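You operate a simulated robot arm through the tools that you are given. There is no shell and no other tool.

Carry out the task below with a simulated robot arm. There is one attempt and no reset: what you move stays moved.

TASK
Swap the brown tube on the holder for the white roll and put the wooden cap in its top.
Fine: stand the brown tube on the worktop; the other roll stays. Set down upright: brown tube.

The check looks at the end state, three seconds after you hand in, the way a careful person would. Anything else that was tipped, shoved, dropped, spilled or broken makes it a failure. A push-on lid holds only when it is set on centred and level and pressed home; a screw cap is set on level and turned clockwise until tight.

THE ROBOT
A 5-joint arm with a two-finger parallel gripper, fixed in place. Base frame: the origin is at the foot of the arm, x ahead of it, y to its left, z up. Lengths are in cm, angles in rad, forces in N, time in s.
With the tool pointing down near the work surface it reaches from about 26 to 68 cm from the base axis. Its first joint turns from -1.152 to 1.152 rad. The tool tilts only in the upright plane through the base axis and itself; it spins freely about its own axis. Payload 2.9 kg.
Tool frame: the origin (TCP) lies between the finger pads and is the grasp point; the fingertips stand 3 cm ahead of it; z points along the fingers, y is the line along which they close. The gripper opens to 11 cm. The fingers are 2 cm wide and 1 cm thick; the gripper's body (4.8 by 11.2 cm) begins 5.5 cm behind the TCP.
Orientation is told as [roll, pitch, yaw] about the base's x, y, z axes, in that order, counted from this pose: with the fingers straight down and closing along the base's y, the tool's x points along the base's -x, its y along +y and its z along -z.

THE INTERFACE
- The arm moves only by the tool servo_tool. Its argument "steps" is a list of rows, each a list of 3 entries, a list of its own where there are three numbers: the finger opening in cm, from 0 to 11, then the shift along the tool's x, y, z in cm, then the turn, a rotation vector about the tool's x, y, z in rad. In form: [[hand, [x, y, z], [ax, ay, az]], ...]. A call has 1 to 20 rows; each row is the pose to reach, as a shift and turn from the pose commanded when the call began, along the tool's axes at that moment. A row lasts 0.2 s, in which the tool goes at most 5 cm and 0.15 rad; a call with a longer step from one row to the next is refused whole, and so is a gripper value outside its range. A pose out of reach is approached as far as the arm can. The call stops where the force on the tool passes 40 N (or 10 N more than at its start, if that is more) or the arm is blocked; 0.2 s more then pass. The fingers move at their own pace (about 10.8 cm/s each) and stop on an object; they squeeze with about 40 N. The grip force told is the motor's: it shows also when the fingers shut on nothing. Time passes only in rows, and 0.2 s behind the last, so rows that repeat a pose let the fingers close. It gives the time, the measured TCP pose, the force on the tool (base axes), the opening and the grip force at its end, in the units of the frame above (readings bear some noise), with the torque about the TCP (base axes, N m) and any sound that the robot's microphone picked up.
- Cameras (640 x 400 px; columns grow to the right, rows downward): "scene" is fixed at [1.13, -44.16, 59.68]; the picture's right is [0.94, -0.35, 0.00], its down [-0.23, -0.61, -0.76] and it looks along [0.27, 0.71, -0.65] (base axes); focal length 214 px, centre (320, 200). "wrist" rides on the gripper at [7.2, 1.7, -10.3] in the tool frame; the picture's right is [-0.23, 0.97, 0.00], its down [-0.76, -0.18, -0.62] and it looks along [-0.61, -0.14, 0.78] (tool axes); focal length 222 px, centre (320, 200). There is no depth. A picture from a camera that has moved, and an enlarged one, comes with that camera's place and axes in the base frame and with its lens.
- get_image(camera): a new picture of that camera. No time passes.
- enlarge(camera, box): a new picture of the part [left, top, right, bottom] of that camera's present view, enlarged. No time passes.
- hand_in(): hands the job in; it is judged then, once.

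Nothing tells you positions but the pictures and the camera data. Unless the task says otherwise, let go and move clear before handing in.

The tools are called after ">>>" by a JSON object that holds its "api" and its "payload". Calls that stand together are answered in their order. servo_tool: Moves the arm, as the interface text tells. Its arguments: {"type":"object","properties":{"steps":{"type":"array"}},"required":["steps"]} The other tools are called the same way: get_image (camera) takes a picture; enlarge (camera, box) takes an enlarged picture of a part of a camera's view; hand_in () hands the job in.

At the start:

```text
t: 0.0
tool_pos: [37.77, -8.86, 43.93]
ee_rot: [0.001, 0.0, -0.001]
contact_force: [1.4, -0.1, -0.5]
wrist_torque: [0.0, 0.01, 0.0]
grip_width: 10.98
gripper_force: 0.0
```

scene: 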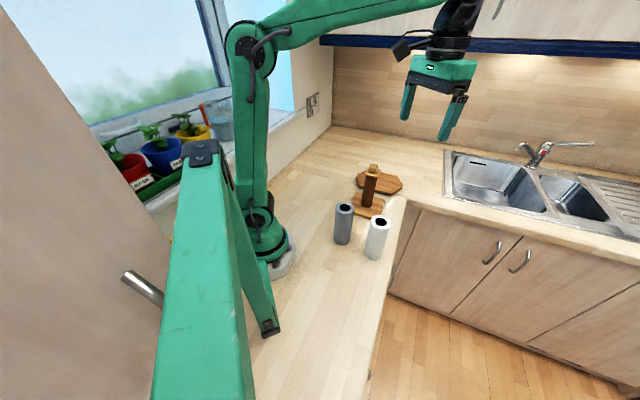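
wrist: 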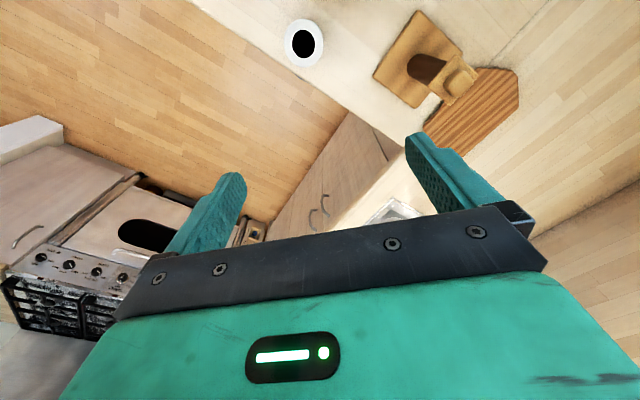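

I see a holder with a brown tube on it, a grey roll and a white roll standing near it, and a wooden board behind. I'll look closer before moving.

>>> {"api": "enlarge", "payload": {"camera": "scene", "box": [310, 140, 430, 270]}}

>>> {"api": "enlarge", "payload": {"camera": "wrist", "box": [260, 0, 560, 180]}}

```text
3.08 times, centred on (370, 205) of scene
camera zoom: at [1.13, -44.16, 59.68], right [0.94, -0.35, 0.0], down [-0.23, -0.61, -0.76], along [0.27, 0.71, -0.65], focal length 660 px, centre (166, 185)
```

zoom: 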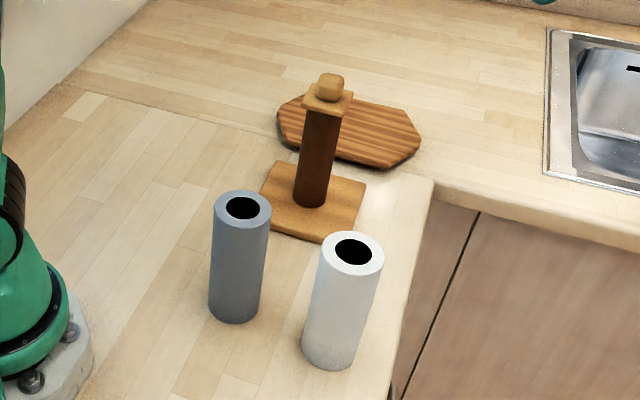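

```text
2.13 times, centred on (410, 90) of wrist
camera zoom: at [30.55, -7.19, 54.16], right [0.23, 0.97, 0.0], down [0.76, -0.18, 0.62], along [0.61, -0.14, -0.78], focal length 474 px, centre (128, 435)
```

zoom: 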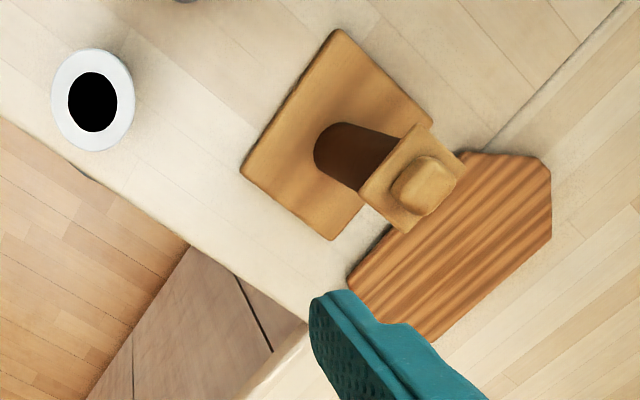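

The holder's post looks to be near (42.5, 10.5) with the cap at about z 17. The white roll is near (32.5, -10) and the grey one near (26, -1). I'll move above the holder at a safe height for a better look.

>>> {"api": "servo_tool", "payload": {"steps": [[11, [-0.8, 3.2, 2.3], [0, 0, 0]], [11, [-1.6, 6.5, 4.6], [0, 0, 0]], [11, [-2.4, 9.7, 6.9], [0, 0, 0]], [11, [-3.1, 12.9, 9.3], [0, 0, 0]], [11, [-3.9, 16.2, 11.6], [0, 0, 0]], [11, [-4.7, 19.4, 13.9], [0, 0, 0]], [11, [-4.7, 19.4, 13.9], [0, 0, 0]]]}}

>>> {"api": "get_image", "payload": {"camera": "wrist"}}

>>> {"api": "get_image", "payload": {"camera": "scene"}}

```text
t: 1.6
tool_pos: [42.37, 10.54, 29.9]
ee_rot: [0.0, -0.001, 0.001]
contact_force: [-0.3, 0.0, 0.2]
wrist_torque: [0.03, 0.03, 0.04]
grip_width: 11.01
gripper_force: 0.0
```

```text
taken
camera wrist: at [35.17, 12.25, 40.23], right [0.23, 0.97, 0.0], down [0.76, -0.18, 0.62], along [0.61, -0.14, -0.78], focal length 222 px, centre (320, 200)
```

wrist: 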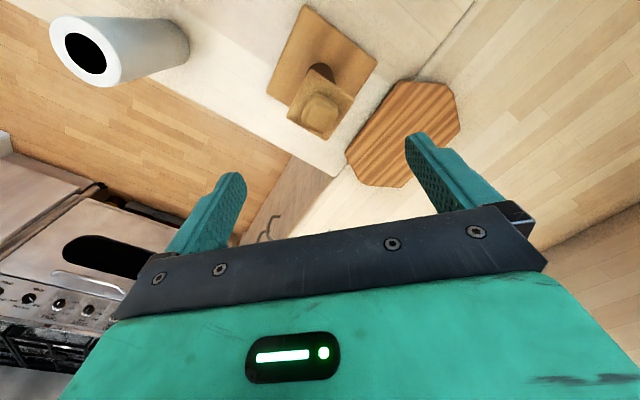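

```text
taken
```

scene: 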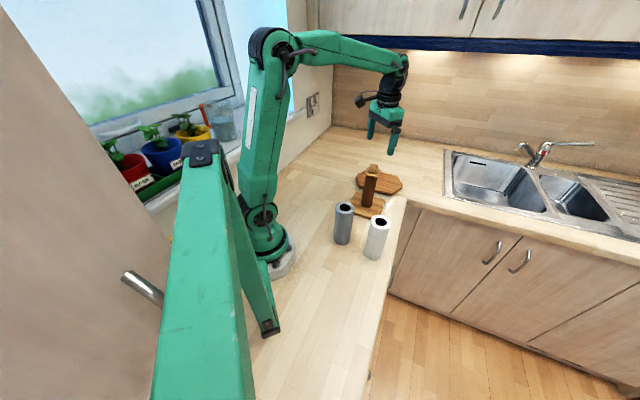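

>>> {"api": "enlarge", "payload": {"camera": "wrist", "box": [250, 0, 410, 150]}}

>>> {"api": "enlarge", "payload": {"camera": "scene", "box": [340, 155, 410, 220]}}

```text
2.67 times, centred on (330, 75) of wrist
camera zoom: at [35.17, 12.25, 40.23], right [0.23, 0.97, 0.0], down [0.76, -0.18, 0.62], along [0.61, -0.14, -0.78], focal length 592 px, centre (293, 533)
```

zoom: 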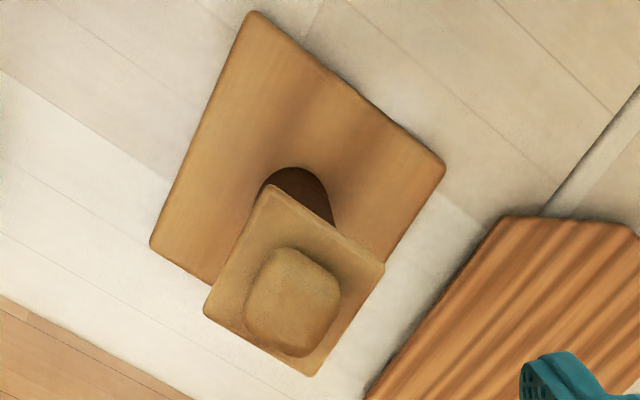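

```text
6.15 times, centred on (375, 188) of scene
camera zoom: at [1.13, -44.16, 59.68], right [0.94, -0.35, 0.0], down [-0.23, -0.61, -0.76], along [0.27, 0.71, -0.65], focal length 1320 px, centre (-18, 277)
```

zoom: 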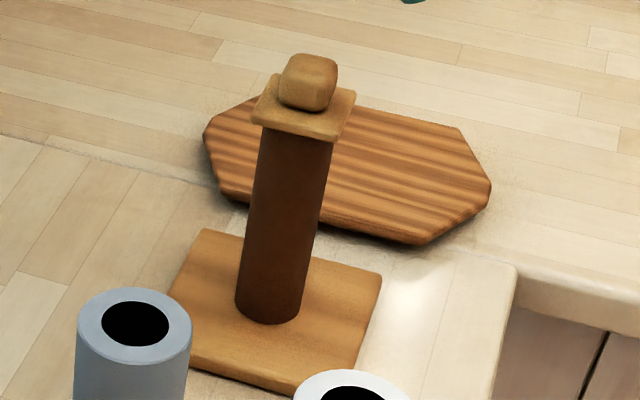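

The holder's centre looks to be about (41.8, 10.8), turned 45° to the base, with the cap plate top near z 16.7 and a square knob above it. I'll spin the tool 45° so the fingers line up with the knob faces, then look again.

>>> {"api": "servo_tool", "payload": {"steps": [[11, [0, 0, 0], [0, 0, 0.131]], [11, [0, 0, 0], [0, 0, 0.262]], [11, [0, 0, 0], [0, 0, 0.393]], [9, [0, 0, 0], [0, 0, 0.524]], [7, [0, 0, 0], [0, 0, 0.655]], [6, [0, 0, 0], [0, 0, 0.785]], [6, [0, 0, 0], [0, 0, 0.785]]]}}

>>> {"api": "get_image", "payload": {"camera": "wrist"}}

```text
t: 3.2
tool_pos: [42.48, 10.57, 29.94]
ee_rot: [-0.001, 0.0, -0.787]
contact_force: [-0.1, -0.3, 0.0]
wrist_torque: [0.04, 0.01, 0.02]
grip_width: 5.98
gripper_force: 0.0
```

```text
taken
camera wrist: at [38.56, 16.85, 40.23], right [0.85, 0.53, 0.0], down [0.41, -0.66, 0.62], along [0.33, -0.53, -0.78], focal length 222 px, centre (320, 200)
```

wrist: 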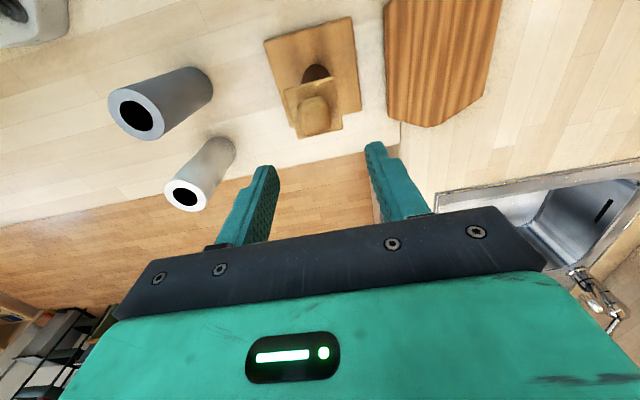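

>>> {"api": "enlarge", "payload": {"camera": "wrist", "box": [250, 10, 390, 150]}}

```text
2.86 times, centred on (320, 80) of wrist
camera zoom: at [38.56, 16.85, 40.23], right [0.85, 0.53, 0.0], down [0.41, -0.66, 0.62], along [0.33, -0.53, -0.78], focal length 635 px, centre (320, 543)
```

zoom: 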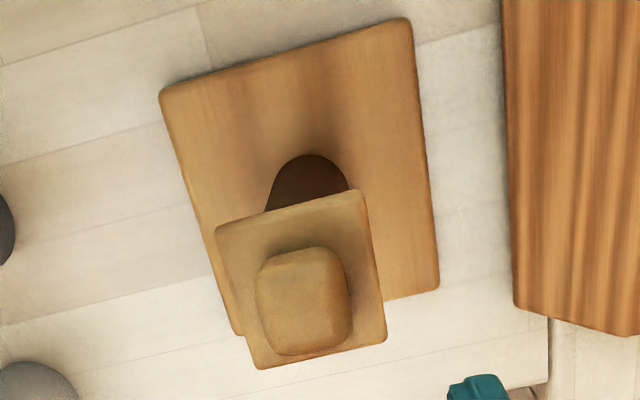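

The cap plate is now square to the fingers, about 0.4 cm off in both tool axes. I'll correct for that and lower to the knob.

>>> {"api": "servo_tool", "payload": {"steps": [[6, [0.4, -0.37, 2], [0, 0, 0]], [6, [0.4, -0.37, 4], [0, 0, 0]], [6, [0.4, -0.37, 6], [0, 0, 0]], [6, [0.4, -0.37, 7.5], [0, 0, 0]], [6, [0.4, -0.37, 8.5], [0, 0, 0]], [6, [0.4, -0.37, 9.2], [0, 0, 0]], [6, [0.4, -0.37, 9.2], [0, 0, 0]]]}}

>>> {"api": "get_image", "payload": {"camera": "wrist"}}

>>> {"api": "enlarge", "payload": {"camera": "scene", "box": [340, 120, 420, 220]}}

```text
t: 4.8
tool_pos: [41.89, 10.65, 20.83]
ee_rot: [-0.001, 0.001, -0.785]
contact_force: [-1.1, -0.5, -0.2]
wrist_torque: [-0.01, 0.01, 0.0]
grip_width: 6.01
gripper_force: 0.1
```

```text
taken
camera wrist: at [38.0, 16.88, 31.04], right [0.85, 0.53, 0.0], down [0.41, -0.66, 0.62], along [0.33, -0.53, -0.78], focal length 222 px, centre (320, 200)
```

wrist: 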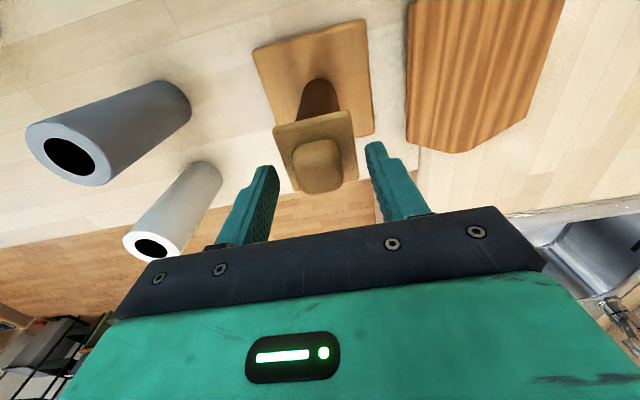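

```text
4.00 times, centred on (380, 170) of scene
camera zoom: at [1.13, -44.16, 59.68], right [0.94, -0.35, 0.0], down [-0.23, -0.61, -0.76], along [0.27, 0.71, -0.65], focal length 858 px, centre (80, 320)
```

zoom: 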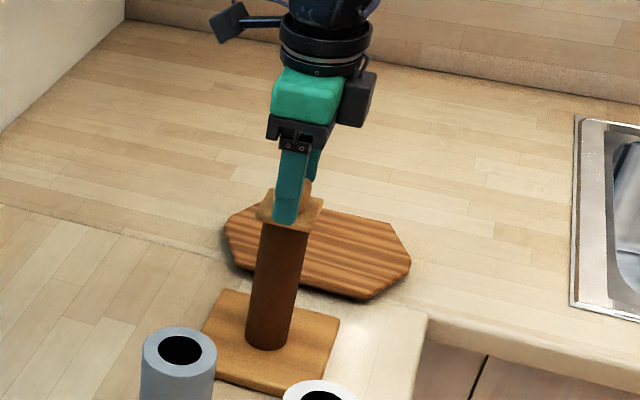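

The cap is centred between the fingers within about 0.1 cm. I'll lower slightly, then close on the knob.

>>> {"api": "servo_tool", "payload": {"steps": [[6, [0, -0.13, 0.3], [0, 0, 0]], [5, [0, -0.13, 0.5], [0, 0, 0]], [4.2, [0, -0.13, 0.5], [0, 0, 0]], [3.6, [0, -0.13, 0.5], [0, 0, 0]], [3.2, [0, -0.13, 0.5], [0, 0, 0]], [2.5, [0, -0.13, 0.5], [0, 0, 0]], [1, [0, -0.13, 0.5], [0, 0, 0]], [1, [0, -0.13, 0.5], [0, 0, 0]]]}}

>>> {"api": "get_image", "payload": {"camera": "wrist"}}

```text
t: 6.6
tool_pos: [41.83, 10.38, 20.28]
ee_rot: [0.0, -0.001, -0.786]
contact_force: [-1.8, -2.0, 14.1]
wrist_torque: [-0.2, 0.15, 0.0]
grip_width: 4.01
gripper_force: 39.7
```

```text
taken
camera wrist: at [37.91, 16.77, 30.6], right [0.85, 0.53, 0.0], down [0.41, -0.66, 0.62], along [0.33, -0.53, -0.78], focal length 222 px, centre (320, 200)
```

wrist: 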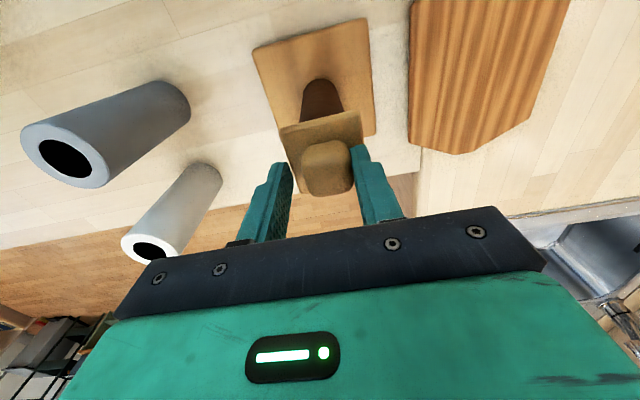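

The fingers stopped at 4.0 cm with some upward force, which I didn't expect. I'll look closely before doing anything else.

>>> {"api": "enlarge", "payload": {"camera": "wrist", "box": [240, 80, 420, 250]}}

>>> {"api": "enlarge", "payload": {"camera": "scene", "box": [350, 140, 400, 190]}}

```text
2.35 times, centred on (330, 165) of wrist
camera zoom: at [37.91, 16.77, 30.6], right [0.85, 0.53, 0.0], down [0.41, -0.66, 0.62], along [0.33, -0.53, -0.78], focal length 523 px, centre (296, 282)
```

zoom: 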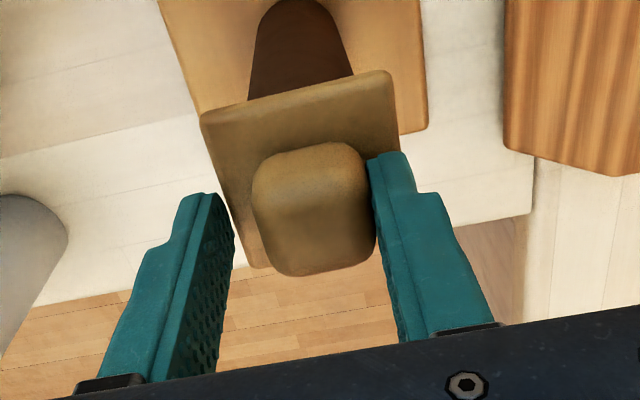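

```text
8.00 times, centred on (375, 165) of scene
camera zoom: at [1.12, -44.17, 59.68], right [0.94, -0.35, 0.0], down [-0.23, -0.61, -0.76], along [0.27, 0.71, -0.65], focal length 1716 px, centre (-120, 480)
```

zoom: 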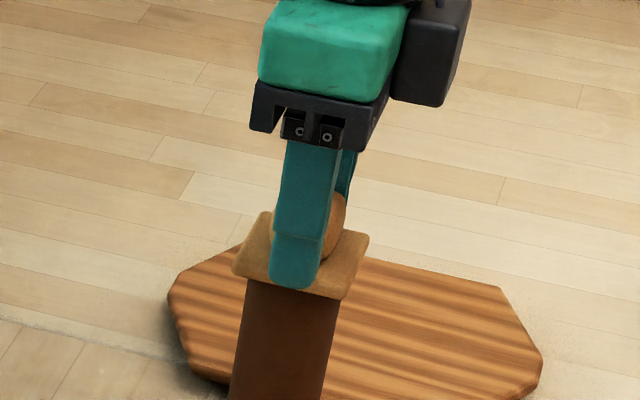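

The left fingertip has caught the plate edge while the right one bears on the knob, so I'm slightly too low and off-centre. I'll open, rise and re-measure.

>>> {"api": "servo_tool", "payload": {"steps": [[4.5, [0, 0, 0], [0, 0, 0]], [6, [0, 0, 0], [0, 0, 0]], [7, [0, 0, -0.5], [0, 0, 0]], [7, [0, 0, -1.5], [0, 0, 0]], [7, [0, 0, -3], [0, 0, 0]], [7, [0, 0, -3], [0, 0, 0]]]}}

>>> {"api": "get_image", "payload": {"camera": "wrist"}}

>>> {"api": "enlarge", "payload": {"camera": "wrist", "box": [240, 60, 400, 210]}}

>>> {"api": "enlarge", "payload": {"camera": "scene", "box": [340, 145, 410, 215]}}

```text
t: 8.0
tool_pos: [41.84, 10.37, 23.34]
ee_rot: [0.001, 0.001, -0.787]
contact_force: [-0.5, 0.4, -0.3]
wrist_torque: [-0.03, 0.0, 0.02]
grip_width: 7.0
gripper_force: 0.0
```

```text
taken
camera wrist: at [37.91, 16.78, 33.58], right [0.85, 0.53, 0.0], down [0.41, -0.66, 0.62], along [0.33, -0.53, -0.78], focal length 222 px, centre (320, 200)
```

wrist: 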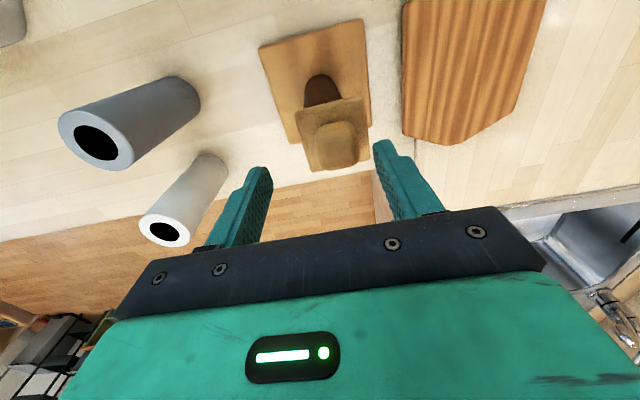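

```text
2.67 times, centred on (320, 135) of wrist
camera zoom: at [37.91, 16.78, 33.58], right [0.85, 0.53, 0.0], down [0.41, -0.66, 0.62], along [0.33, -0.53, -0.78], focal length 592 px, centre (320, 373)
```

zoom: 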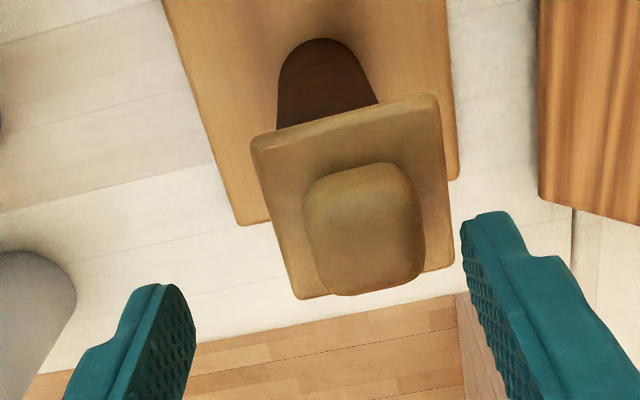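

```text
5.71 times, centred on (375, 180) of scene
camera zoom: at [1.13, -44.16, 59.68], right [0.94, -0.35, 0.0], down [-0.23, -0.61, -0.76], along [0.27, 0.71, -0.65], focal length 1226 px, centre (6, 314)
```

zoom: 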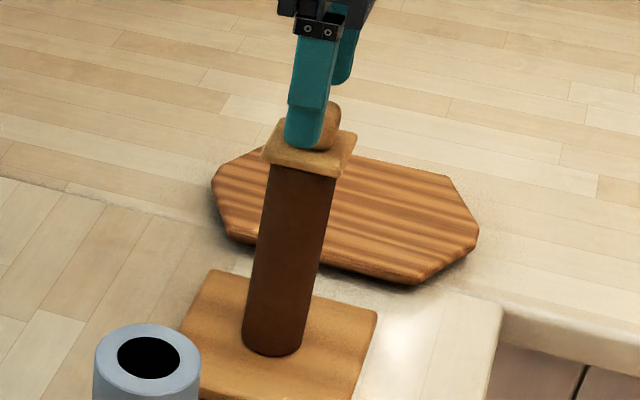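

The cap's measured centre has shifted about 1 cm, so the cap may have slid or the tube may be leaning. I'll back the gripper away for a clear view of both.

>>> {"api": "servo_tool", "payload": {"steps": [[7, [2, 0, -3], [0, 0, 0]], [7, [5, 0, -5], [0, 0, 0]], [7, [8, 0, -5], [0, 0, 0]], [7, [11, 0, -5], [0, 0, 0]], [7, [11, 0, -5], [0, 0, 0]]]}}

>>> {"api": "enlarge", "payload": {"camera": "scene", "box": [350, 155, 400, 220]}}

>>> {"api": "get_image", "payload": {"camera": "wrist"}}

```text
t: 9.2
tool_pos: [34.01, 18.14, 28.28]
ee_rot: [-0.001, -0.001, -0.786]
contact_force: [0.8, -0.7, -0.1]
wrist_torque: [0.02, 0.02, -0.03]
grip_width: 7.03
gripper_force: 0.1
```

```text
6.15 times, centred on (375, 188) of scene
camera zoom: at [1.13, -44.16, 59.68], right [0.94, -0.35, 0.0], down [-0.23, -0.61, -0.76], along [0.27, 0.71, -0.65], focal length 1320 px, centre (-18, 277)
```

zoom: 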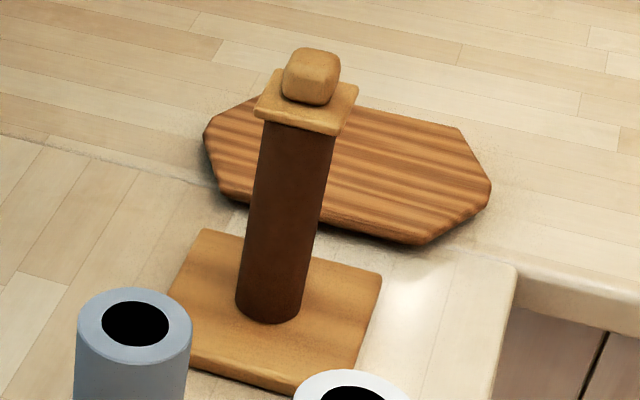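

```text
taken
camera wrist: at [30.16, 24.51, 38.57], right [0.85, 0.53, 0.0], down [0.41, -0.66, 0.62], along [0.33, -0.53, -0.78], focal length 222 px, centre (320, 200)
```

wrist: 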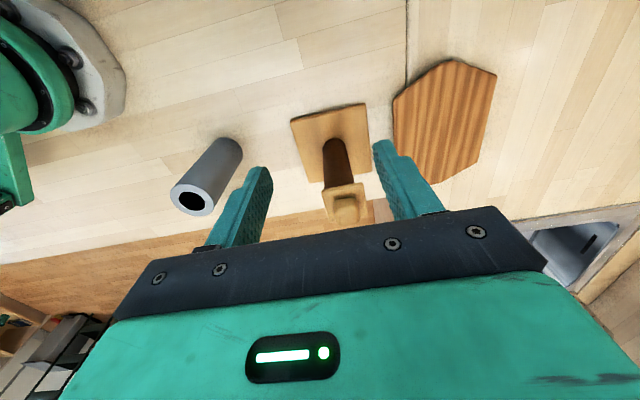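

>>> {"api": "enlarge", "payload": {"camera": "wrist", "box": [280, 95, 390, 230]}}

>>> {"api": "enlarge", "payload": {"camera": "scene", "box": [356, 155, 386, 185]}}

```text
2.96 times, centred on (335, 162) of wrist
camera zoom: at [30.16, 24.51, 38.57], right [0.85, 0.53, 0.0], down [0.41, -0.66, 0.62], along [0.33, -0.53, -0.78], focal length 658 px, centre (276, 311)
```

zoom: 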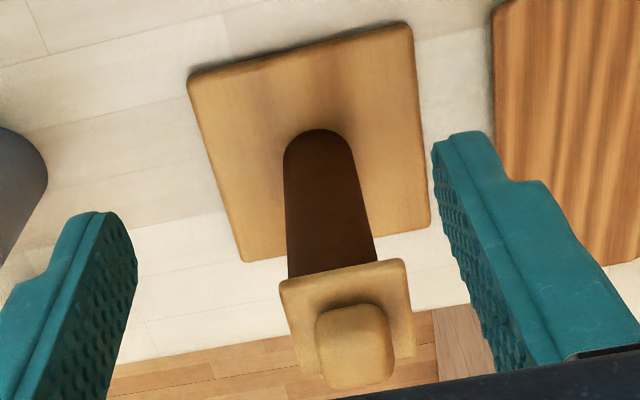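

```text
13.33 times, centred on (371, 170) of scene
camera zoom: at [1.13, -44.16, 59.68], right [0.94, -0.35, 0.0], down [-0.23, -0.61, -0.76], along [0.27, 0.71, -0.65], focal length 2860 px, centre (-360, 600)
```

zoom: 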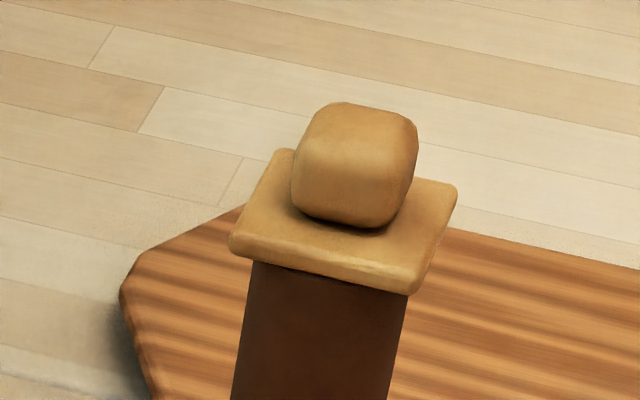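

The tube stands straight but the cap slid roughly half a centimetre. I'll come back above the cap at a safe height and re-measure before gripping only the knob.

>>> {"api": "servo_tool", "payload": {"steps": [[7, [-3, 0.3, 0], [0, 0, 0]], [7, [-6, 0.6, 0], [0, 0, 0]], [7, [-9, 0.97, 0], [0, 0, 0]], [7, [-10.98, 0.97, 1], [0, 0, 0]], [7, [-10.98, 0.97, 3], [0, 0, 0]], [7, [-10.98, 0.97, 4.3], [0, 0, 0]], [7, [-10.98, 0.97, 4.3], [0, 0, 0]]]}}

>>> {"api": "enlarge", "payload": {"camera": "wrist", "box": [230, 50, 400, 220]}}

>>> {"api": "enlarge", "payload": {"camera": "scene", "box": [346, 140, 396, 185]}}

```text
t: 10.8
tool_pos: [42.48, 11.08, 24.15]
ee_rot: [0.001, 0.001, -0.786]
contact_force: [0.2, -0.2, 0.3]
wrist_torque: [0.0, 0.01, 0.04]
grip_width: 6.99
gripper_force: 0.1
```

```text
2.35 times, centred on (315, 135) of wrist
camera zoom: at [38.59, 17.42, 34.32], right [0.85, 0.53, 0.0], down [0.41, -0.66, 0.62], along [0.33, -0.53, -0.78], focal length 523 px, centre (332, 353)
```

zoom: 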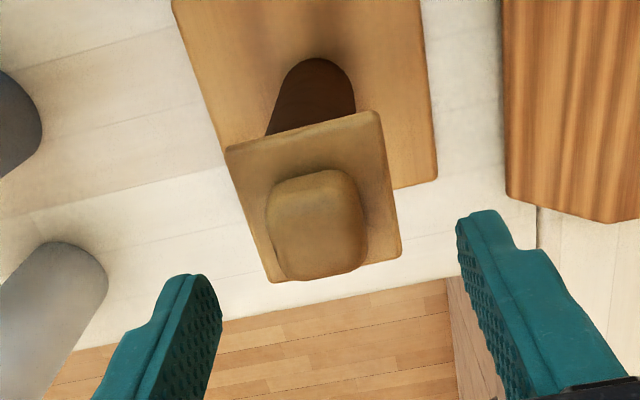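

```text
8.89 times, centred on (371, 162) of scene
camera zoom: at [1.13, -44.16, 59.68], right [0.94, -0.35, 0.0], down [-0.23, -0.61, -0.76], along [0.27, 0.71, -0.65], focal length 1906 px, centre (-133, 533)
```

zoom: 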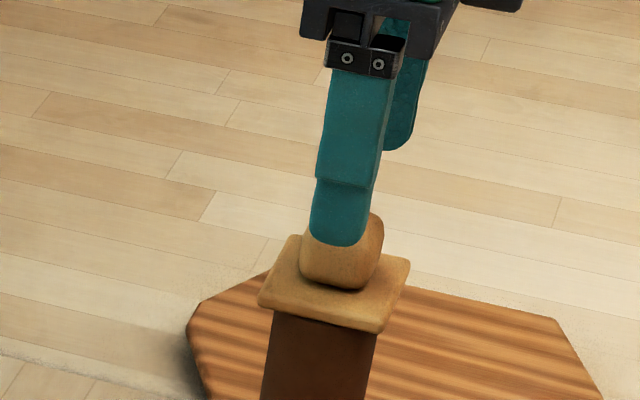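

Cap centre is now about (0.1, -0.37) in tool axes, and both views agree. I'll centre on it and lower so the fingertips stay clearly above the plate.

>>> {"api": "servo_tool", "payload": {"steps": [[6, [0.1, -0.37, 1], [0, 0, 0]], [6, [0.1, -0.37, 2], [0, 0, 0]], [6, [0.1, -0.37, 2.8], [0, 0, 0]], [6, [0.1, -0.37, 3.1], [0, 0, 0]], [6, [0.1, -0.37, 3.1], [0, 0, 0]]]}}

>>> {"api": "enlarge", "payload": {"camera": "wrist", "box": [240, 80, 410, 250]}}

>>> {"api": "enlarge", "payload": {"camera": "scene", "box": [346, 140, 396, 185]}}

```text
t: 12.0
tool_pos: [42.18, 10.71, 20.98]
ee_rot: [0.0, 0.0, -0.786]
contact_force: [-0.9, 0.0, 0.1]
wrist_torque: [0.0, 0.01, -0.01]
grip_width: 5.97
gripper_force: 0.1
```

```text
2.35 times, centred on (325, 165) of wrist
camera zoom: at [38.26, 17.25, 31.18], right [0.85, 0.53, 0.0], down [0.41, -0.66, 0.62], along [0.33, -0.53, -0.78], focal length 523 px, centre (308, 282)
```

zoom: 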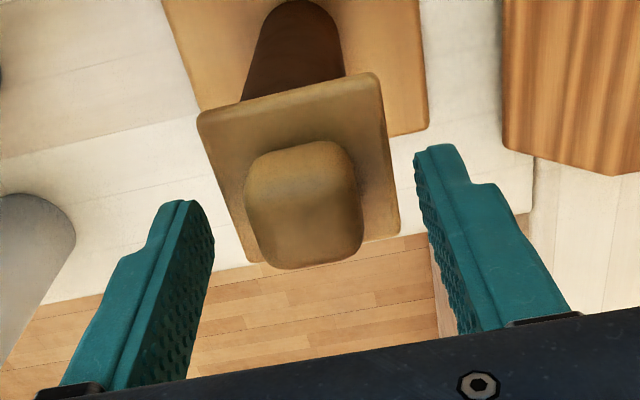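

```text
8.89 times, centred on (371, 162) of scene
camera zoom: at [1.13, -44.16, 59.68], right [0.94, -0.35, 0.0], down [-0.23, -0.61, -0.76], along [0.27, 0.71, -0.65], focal length 1906 px, centre (-133, 533)
```

zoom: 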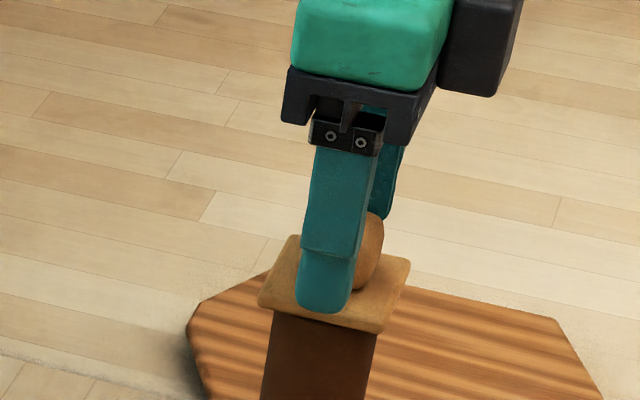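

The knob is centred between the fingers within 0.1 cm, and the tips clear the plate. Closing now.

>>> {"api": "servo_tool", "payload": {"steps": [[5, [0, -0.05, 0], [0, 0, 0]], [4.2, [0, -0.05, 0], [0, 0, 0]], [3.6, [0, -0.05, 0], [0, 0, 0]], [3.0, [0, -0.05, 0], [0, 0, 0]], [2, [0, -0.05, 0], [0, 0, 0]], [1, [0, -0.05, 0], [0, 0, 0]]]}}

>>> {"api": "enlarge", "payload": {"camera": "wrist", "box": [240, 80, 410, 250]}}

>>> {"api": "enlarge", "payload": {"camera": "scene", "box": [346, 140, 396, 185]}}

```text
t: 13.4
tool_pos: [42.1, 10.85, 20.9]
ee_rot: [0.0, 0.0, -0.785]
contact_force: [-0.1, 0.1, 0.0]
wrist_torque: [-0.03, -0.02, -0.01]
grip_width: 2.88
gripper_force: 40.0
```

```text
2.35 times, centred on (325, 165) of wrist
camera zoom: at [38.22, 17.21, 31.16], right [0.85, 0.53, 0.0], down [0.41, -0.66, 0.62], along [0.33, -0.53, -0.78], focal length 523 px, centre (308, 282)
```

zoom: 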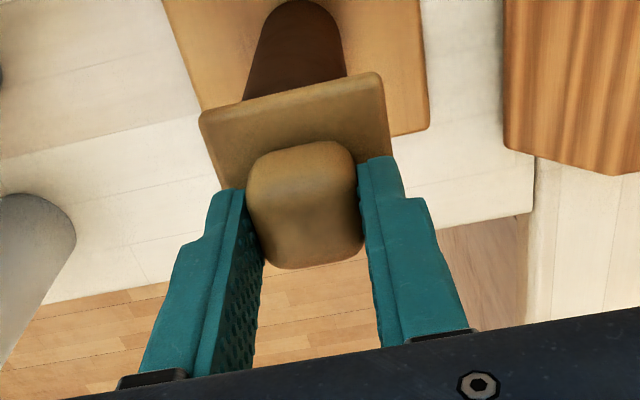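

```text
8.89 times, centred on (371, 162) of scene
camera zoom: at [1.13, -44.16, 59.68], right [0.94, -0.35, 0.0], down [-0.23, -0.61, -0.76], along [0.27, 0.71, -0.65], focal length 1906 px, centre (-133, 533)
```

zoom: 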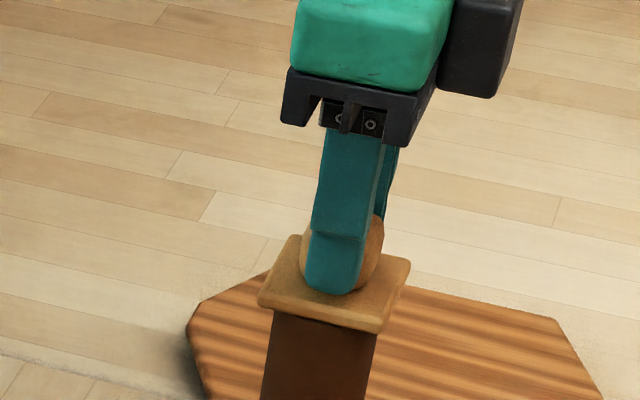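

Good grip on the knob at 2.9 cm with no side force. I'll lift the cap straight up, slowly.

>>> {"api": "servo_tool", "payload": {"steps": [[1, [0, 0, -0.3], [0, 0, 0]], [1, [0, 0, -0.6], [0, 0, 0]], [1, [0, 0, -1.0], [0, 0, 0]], [1, [0, 0, -1.5], [0, 0, 0]], [1, [0, 0, -2.0], [0, 0, 0]], [1, [0, 0, -2.5], [0, 0, 0]], [1, [0, 0, -3.5], [0, 0, 0]]]}}

>>> {"api": "enlarge", "payload": {"camera": "scene", "box": [340, 140, 400, 215]}}

```text
t: 15.0
tool_pos: [42.05, 10.92, 24.38]
ee_rot: [-0.001, 0.0, -0.785]
contact_force: [0.4, 0.3, 0.1]
wrist_torque: [0.01, 0.01, -0.03]
grip_width: 2.84
gripper_force: 39.6
```

```text
5.33 times, centred on (370, 178) of scene
camera zoom: at [1.13, -44.16, 59.68], right [0.94, -0.35, 0.0], down [-0.23, -0.61, -0.76], along [0.27, 0.71, -0.65], focal length 1144 px, centre (53, 320)
```

zoom: 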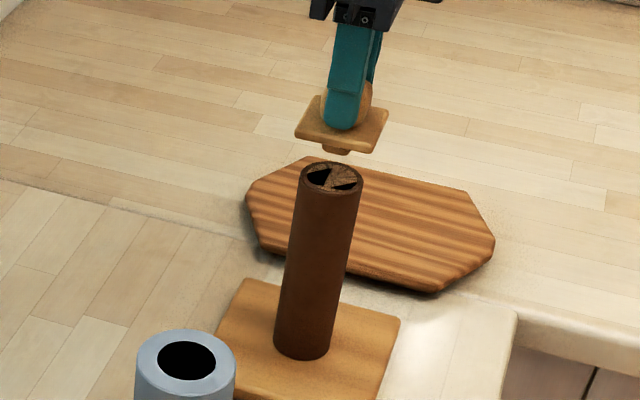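

The cap came off cleanly and has a short plug underneath. I'll look at the tube top and the cap underside.

>>> {"api": "enlarge", "payload": {"camera": "scene", "box": [360, 155, 382, 180]}}

>>> {"api": "enlarge", "payload": {"camera": "wrist", "box": [240, 30, 410, 210]}}

```text
16.00 times, centred on (371, 168) of scene
camera zoom: at [1.13, -44.16, 59.68], right [0.94, -0.35, 0.0], down [-0.23, -0.61, -0.76], along [0.27, 0.71, -0.65], focal length 3432 px, centre (-496, 720)
```

zoom: 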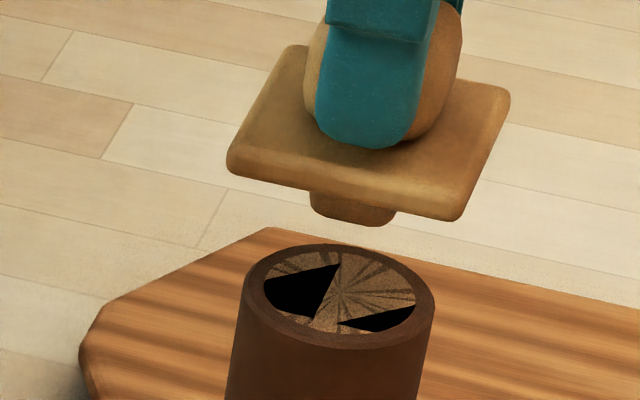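

```text
2.22 times, centred on (325, 120) of wrist
camera zoom: at [38.22, 17.3, 34.69], right [0.85, 0.53, 0.0], down [0.41, -0.66, 0.62], along [0.33, -0.53, -0.78], focal length 494 px, centre (309, 378)
```

zoom: 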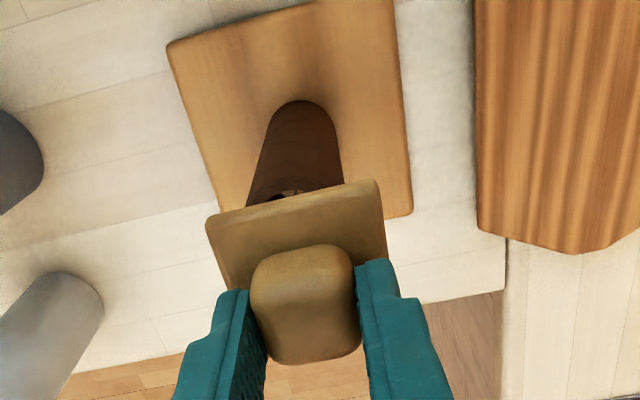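

The plug is short (about 2 cm wide) and sits loosely in the tube bore. I'll carry the cap to a clear spot around (28, 16) and lower it to just above the worktop.

>>> {"api": "servo_tool", "payload": {"steps": [[1, [1, -0.5, -1], [0, 0, 0]], [1, [3.5, -1.6, -1], [0, 0, 0]], [1, [6.8, -3.2, -1], [0, 0, 0]], [1, [10.1, -4.7, -1], [0, 0, 0]], [1, [13.53, -6.34, 0], [0, 0, 0]], [1, [13.53, -6.34, 3.5], [0, 0, 0]], [1, [13.53, -6.34, 7], [0, 0, 0]], [1, [13.53, -6.34, 10.5], [0, 0, 0]], [1, [13.53, -6.34, 13.5], [0, 0, 0]], [1, [13.53, -6.34, 16], [0, 0, 0]], [1, [13.53, -6.34, 16], [0, 0, 0]]]}}

>>> {"api": "get_image", "payload": {"camera": "wrist"}}

>>> {"api": "enlarge", "payload": {"camera": "scene", "box": [280, 130, 420, 270]}}

```text
t: 17.4
tool_pos: [28.09, 16.04, 8.41]
ee_rot: [-0.002, 0.001, -0.785]
contact_force: [-0.6, -0.1, 0.2]
wrist_torque: [0.0, 0.0, -0.02]
grip_width: 2.87
gripper_force: 39.6
```

```text
taken
camera wrist: at [24.17, 22.33, 18.69], right [0.85, 0.53, 0.0], down [0.41, -0.66, 0.62], along [0.33, -0.53, -0.78], focal length 222 px, centre (320, 200)
```

wrist: 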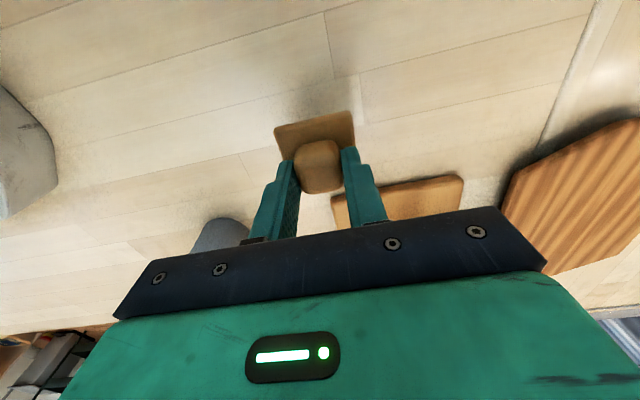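

```text
2.86 times, centred on (350, 200) of scene
camera zoom: at [1.13, -44.16, 59.68], right [0.94, -0.35, 0.0], down [-0.23, -0.61, -0.76], along [0.27, 0.71, -0.65], focal length 613 px, centre (234, 200)
```

zoom: 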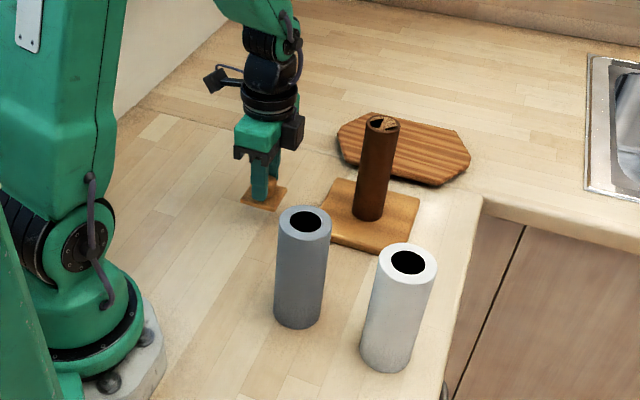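

The cap is hanging over clear worktop. I'll lower in small steps until I feel contact.

>>> {"api": "servo_tool", "payload": {"steps": [[1, [0, 0, 0.6], [0, 0, 0]], [1, [0, 0, 1.2], [0, 0, 0]], [1, [0, 0, 1.8], [0, 0, 0]], [1, [0, 0, 2.2], [0, 0, 0]], [1, [0, 0, 2.5], [0, 0, 0]]]}}

>>> {"api": "enlarge", "payload": {"camera": "scene", "box": [320, 160, 360, 215]}}

```text
t: 18.6
tool_pos: [28.07, 15.91, 5.91]
ee_rot: [0.0, -0.001, -0.785]
contact_force: [0.0, 0.2, -0.8]
wrist_torque: [0.01, -0.03, -0.03]
grip_width: 2.87
gripper_force: 40.3
```

```text
7.27 times, centred on (340, 188) of scene
camera zoom: at [1.13, -44.16, 59.68], right [0.94, -0.35, 0.0], down [-0.23, -0.61, -0.76], along [0.27, 0.71, -0.65], focal length 1560 px, centre (174, 291)
```

zoom: 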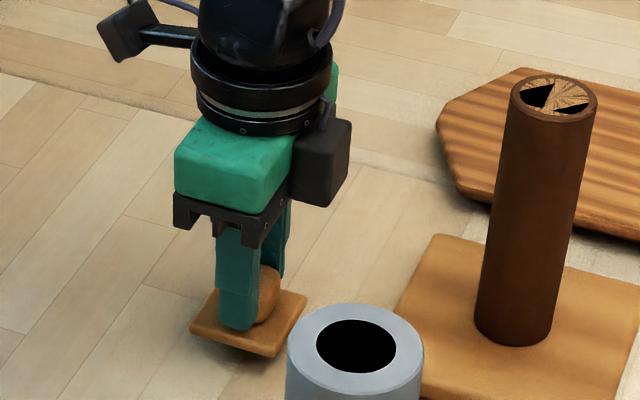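

>>> {"api": "servo_tool", "payload": {"steps": [[1, [0, 0, 0.2], [0, 0, 0]], [1, [0, 0, 0.4], [0, 0, 0]], [1, [0, 0, 0.6], [0, 0, 0]]]}}

>>> {"api": "enlarge", "payload": {"camera": "scene", "box": [320, 175, 350, 210]}}

```text
t: 19.1
tool_pos: [28.05, 15.99, 5.94]
ee_rot: [0.0, 0.001, -0.784]
contact_force: [-1.8, -2.1, 9.7]
wrist_torque: [-0.07, 0.1, 0.0]
grip_width: 2.87
gripper_force: 39.7
stopped in row 2: the force on the tool passed its limit at 42 N (the readings are from after the stop); the commanded pose is now the measured one
```

```text
11.43 times, centred on (335, 192) of scene
camera zoom: at [1.13, -44.17, 59.68], right [0.94, -0.35, 0.0], down [-0.23, -0.61, -0.76], along [0.27, 0.71, -0.65], focal length 2451 px, centre (149, 286)
```

zoom: 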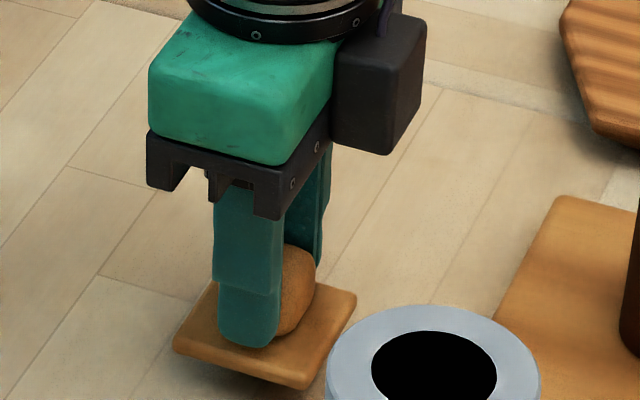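

The plug touched the worktop at TCP z of about 5.9. I'll ease off, open the fingers and rise straight up.

>>> {"api": "servo_tool", "payload": {"steps": [[1, [0, 0, -0.05], [0, 0, 0]], [3.2, [0, 0, -0.05], [0, 0, 0]], [4.5, [0, 0, -0.05], [0, 0, 0]], [6, [0, 0, -0.05], [0, 0, 0]], [6, [0, 0, -1], [0, 0, 0]], [6, [0, 0, -3], [0, 0, 0]], [6, [0, 0, -7], [0, 0, 0]], [6, [0, 0, -11], [0, 0, 0]], [6, [0, 0, -15], [0, 0, 0]], [6, [0, 0, -15], [0, 0, 0]]]}}

>>> {"api": "get_image", "payload": {"camera": "wrist"}}

>>> {"api": "enlarge", "payload": {"camera": "scene", "box": [320, 165, 385, 215]}}

```text
t: 21.3
tool_pos: [28.02, 16.0, 20.85]
ee_rot: [0.003, 0.001, -0.787]
contact_force: [-0.6, -0.3, 0.2]
wrist_torque: [0.03, -0.03, -0.01]
grip_width: 6.02
gripper_force: 0.2
```

```text
taken
camera wrist: at [24.2, 22.37, 31.11], right [0.85, 0.53, 0.0], down [0.41, -0.66, 0.62], along [0.33, -0.53, -0.78], focal length 222 px, centre (320, 200)
```

wrist: 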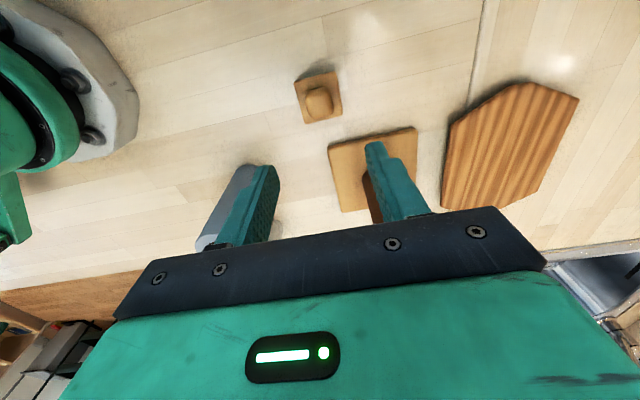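

```text
8.00 times, centred on (352, 190) of scene
camera zoom: at [1.13, -44.16, 59.68], right [0.94, -0.35, 0.0], down [-0.23, -0.61, -0.76], along [0.27, 0.71, -0.65], focal length 1716 px, centre (60, 280)
```

zoom: 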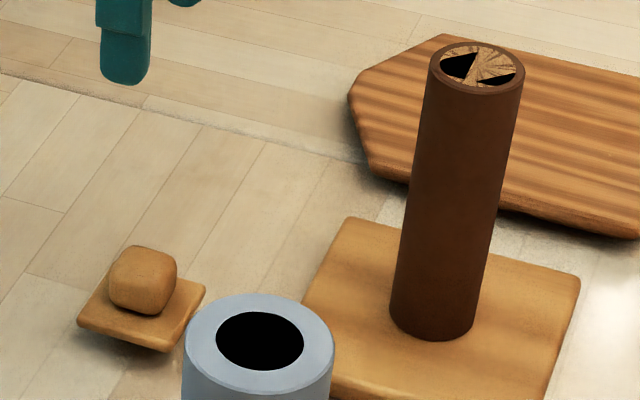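

The cap stands level on its plug at about (28, 16). Next I'll move above the tube to check its mouth and position.

>>> {"api": "servo_tool", "payload": {"steps": [[6, [0, 0, -4.5], [0, 0, 0]], [6, [-1, 0.5, -9], [0, 0, 0]], [7, [-4.5, 2, -9], [0, 0, 0]], [8, [-8, 3.6, -9], [0, 0, 0]], [8, [-11.3, 5.1, -9], [0, 0, 0]], [8, [-13.6, 6.17, -9], [0, 0, 0]], [8, [-13.6, 6.17, -9], [0, 0, 0]]]}}

>>> {"api": "get_image", "payload": {"camera": "wrist"}}

>>> {"api": "enlarge", "payload": {"camera": "wrist", "box": [250, 0, 390, 150]}}

```text
t: 22.9
tool_pos: [42.16, 10.55, 29.98]
ee_rot: [0.002, 0.0, -0.784]
contact_force: [-0.4, 0.1, -0.1]
wrist_torque: [-0.03, 0.01, -0.03]
grip_width: 7.99
gripper_force: 0.0
```

```text
taken
camera wrist: at [38.24, 17.03, 40.13], right [0.85, 0.53, 0.0], down [0.41, -0.66, 0.62], along [0.33, -0.53, -0.78], focal length 222 px, centre (320, 200)
```

wrist: 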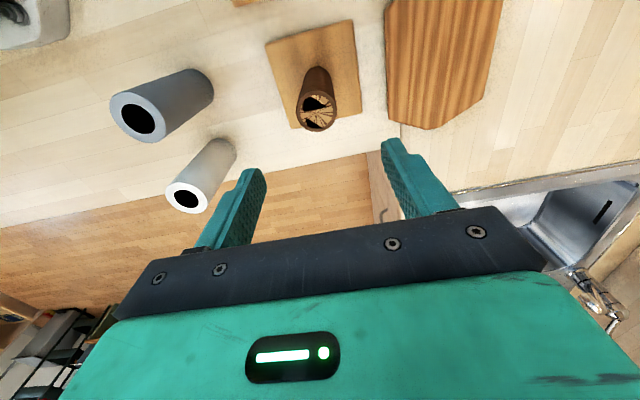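

```text
2.67 times, centred on (320, 75) of wrist
camera zoom: at [38.24, 17.03, 40.13], right [0.85, 0.53, 0.0], down [0.41, -0.66, 0.62], along [0.33, -0.53, -0.78], focal length 592 px, centre (320, 533)
```

zoom: 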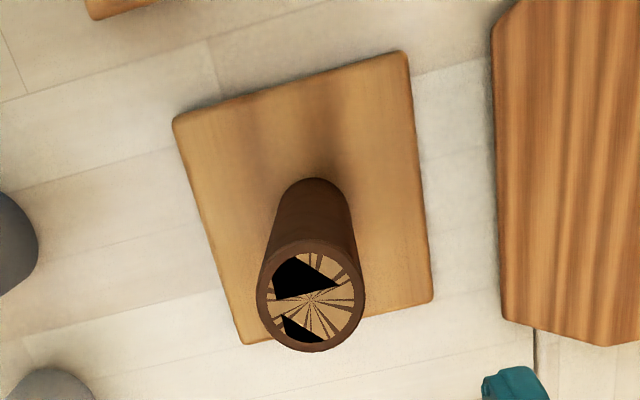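

The tube's rim centre is about (0.15, -0.23) in tool axes, with its top near z 16.3 and diameter about 4.2 cm. I'll centre on it and lower part way to check again.

>>> {"api": "servo_tool", "payload": {"steps": [[8, [0.15, -0.2, 3], [0, 0, 0]], [8, [0.15, -0.2, 6], [0, 0, 0]], [8, [0.15, -0.2, 8], [0, 0, 0]], [8, [0.15, -0.2, 8], [0, 0, 0]]]}}

>>> {"api": "enlarge", "payload": {"camera": "wrist", "box": [230, 30, 400, 210]}}

```text
t: 23.9
tool_pos: [41.85, 10.65, 21.71]
ee_rot: [0.001, 0.002, -0.786]
contact_force: [-0.1, -0.1, 0.2]
wrist_torque: [0.02, 0.01, 0.0]
grip_width: 8.02
gripper_force: 0.2
```

```text
2.22 times, centred on (315, 120) of wrist
camera zoom: at [37.91, 17.04, 32.05], right [0.85, 0.53, 0.0], down [0.41, -0.66, 0.62], along [0.33, -0.53, -0.78], focal length 494 px, centre (331, 378)
```

zoom: 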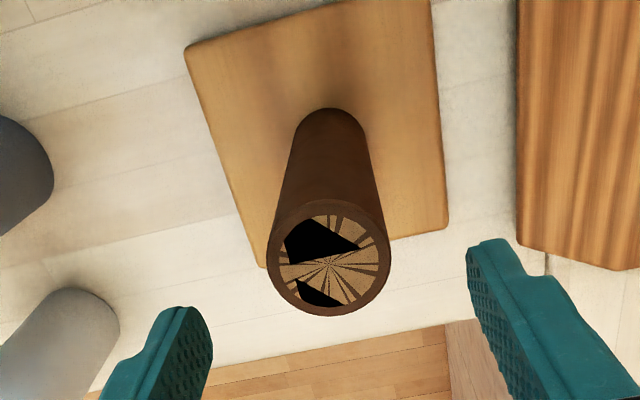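

The tube is centred between the fingers. I'll lower around it and close gently.

>>> {"api": "servo_tool", "payload": {"steps": [[8, [0.04, -0.03, 3], [0, 0, 0]], [8, [0.04, -0.03, 6], [0, 0, 0]], [8, [0.04, -0.03, 8], [0, 0, 0]], [8, [0.04, -0.03, 9.2], [0, 0, 0]], [7, [0.04, -0.03, 9.2], [0, 0, 0]], [6, [0.04, -0.03, 9.2], [0, 0, 0]], [5.2, [0.04, -0.03, 9.2], [0, 0, 0]], [4.6, [0.04, -0.03, 9.2], [0, 0, 0]], [4.2, [0.04, -0.03, 9.2], [0, 0, 0]], [3.5, [0.04, -0.03, 9.2], [0, 0, 0]], [2.5, [0.04, -0.03, 9.2], [0, 0, 0]]]}}

>>> {"api": "enlarge", "payload": {"camera": "scene", "box": [330, 140, 410, 220]}}

```text
t: 26.3
tool_pos: [41.73, 10.58, 12.65]
ee_rot: [0.001, 0.0, -0.785]
contact_force: [-0.3, -0.3, 0.1]
wrist_torque: [0.01, 0.02, -0.02]
grip_width: 4.11
gripper_force: 39.8
```

```text
5.00 times, centred on (370, 180) of scene
camera zoom: at [1.13, -44.16, 59.68], right [0.94, -0.35, 0.0], down [-0.23, -0.61, -0.76], along [0.27, 0.71, -0.65], focal length 1072 px, centre (70, 300)
```

zoom: 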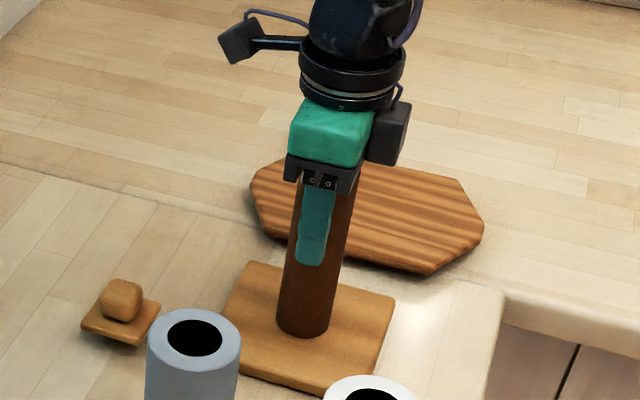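

The tube is gripped evenly at 4.1 cm. I'll lift it straight up off the post, slowly at first.

>>> {"api": "servo_tool", "payload": {"steps": [[2.5, [0, 0, -0.4], [0, 0, 0]], [2.5, [0, 0, -0.9], [0, 0, 0]], [2.5, [0, 0, -1.6], [0, 0, 0]], [2.5, [0, 0, -2.6], [0, 0, 0]], [2.5, [0, 0, -4], [0, 0, 0]]]}}

>>> {"api": "enlarge", "payload": {"camera": "scene", "box": [330, 130, 410, 220]}}

```text
t: 27.5
tool_pos: [41.75, 10.64, 16.55]
ee_rot: [0.001, -0.001, -0.785]
contact_force: [0.7, 0.5, -0.7]
wrist_torque: [0.0, 0.03, -0.02]
grip_width: 4.12
gripper_force: 39.7
```

```text
4.44 times, centred on (370, 175) of scene
camera zoom: at [1.13, -44.16, 59.68], right [0.94, -0.35, 0.0], down [-0.23, -0.61, -0.76], along [0.27, 0.71, -0.65], focal length 953 px, centre (98, 311)
```

zoom: 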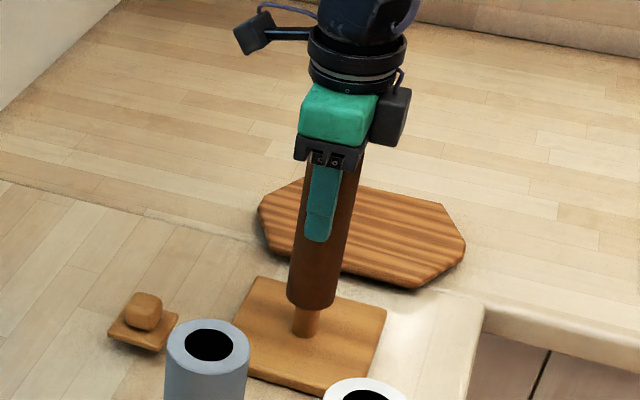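

The tube slides up freely and the holder stays put; the post is thinner than the bore. I'll keep lifting until the tube clears the post.

>>> {"api": "servo_tool", "payload": {"steps": [[2.5, [0, 0, -1.8], [0, 0, 0]], [2.5, [0, 0, -3.6], [0, 0, 0]], [2.5, [0, 0, -5.4], [0, 0, 0]], [2.5, [0, 0, -7.2], [0, 0, 0]], [2.5, [0, 0, -9], [0, 0, 0]], [2.5, [0, 0, -11], [0, 0, 0]], [2.5, [0, 0, -13], [0, 0, 0]], [2.5, [0, 0, -14.5], [0, 0, 0]], [2.5, [0, 0, -14.5], [0, 0, 0]]]}}

>>> {"api": "get_image", "payload": {"camera": "scene"}}

>>> {"api": "enlarge", "payload": {"camera": "scene", "box": [320, 120, 420, 220]}}

>>> {"api": "get_image", "payload": {"camera": "wrist"}}

```text
t: 29.5
tool_pos: [41.7, 10.64, 31.14]
ee_rot: [0.0, 0.001, -0.786]
contact_force: [-0.5, 0.5, -0.3]
wrist_torque: [0.01, -0.02, -0.01]
grip_width: 4.09
gripper_force: 39.8
```

```text
taken
```

scene: 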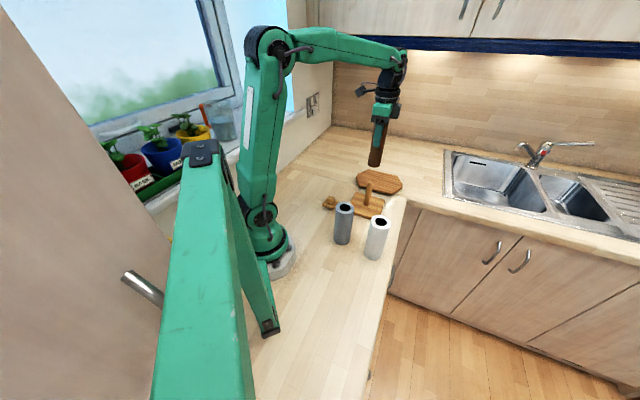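

```text
4.00 times, centred on (370, 170) of scene
camera zoom: at [1.13, -44.16, 59.68], right [0.94, -0.35, 0.0], down [-0.23, -0.61, -0.76], along [0.27, 0.71, -0.65], focal length 858 px, centre (120, 320)
```

zoom: 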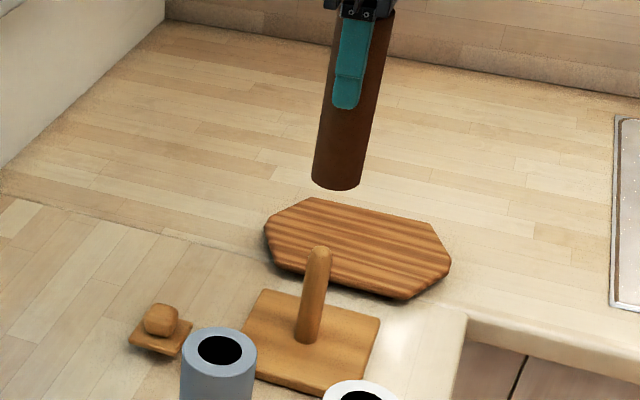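

```text
taken
camera wrist: at [37.85, 16.99, 41.44], right [0.85, 0.53, 0.0], down [0.41, -0.66, 0.62], along [0.33, -0.53, -0.78], focal length 222 px, centre (320, 200)
```

wrist: 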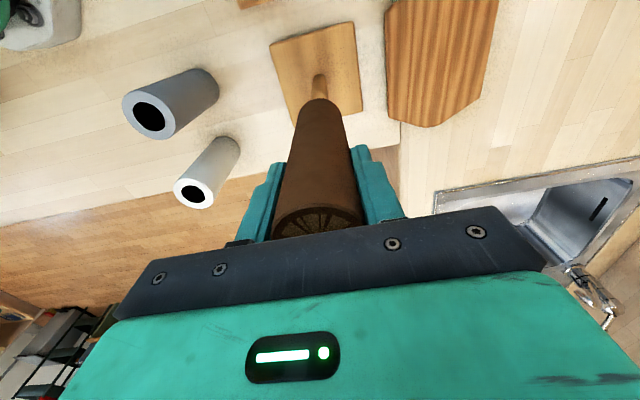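

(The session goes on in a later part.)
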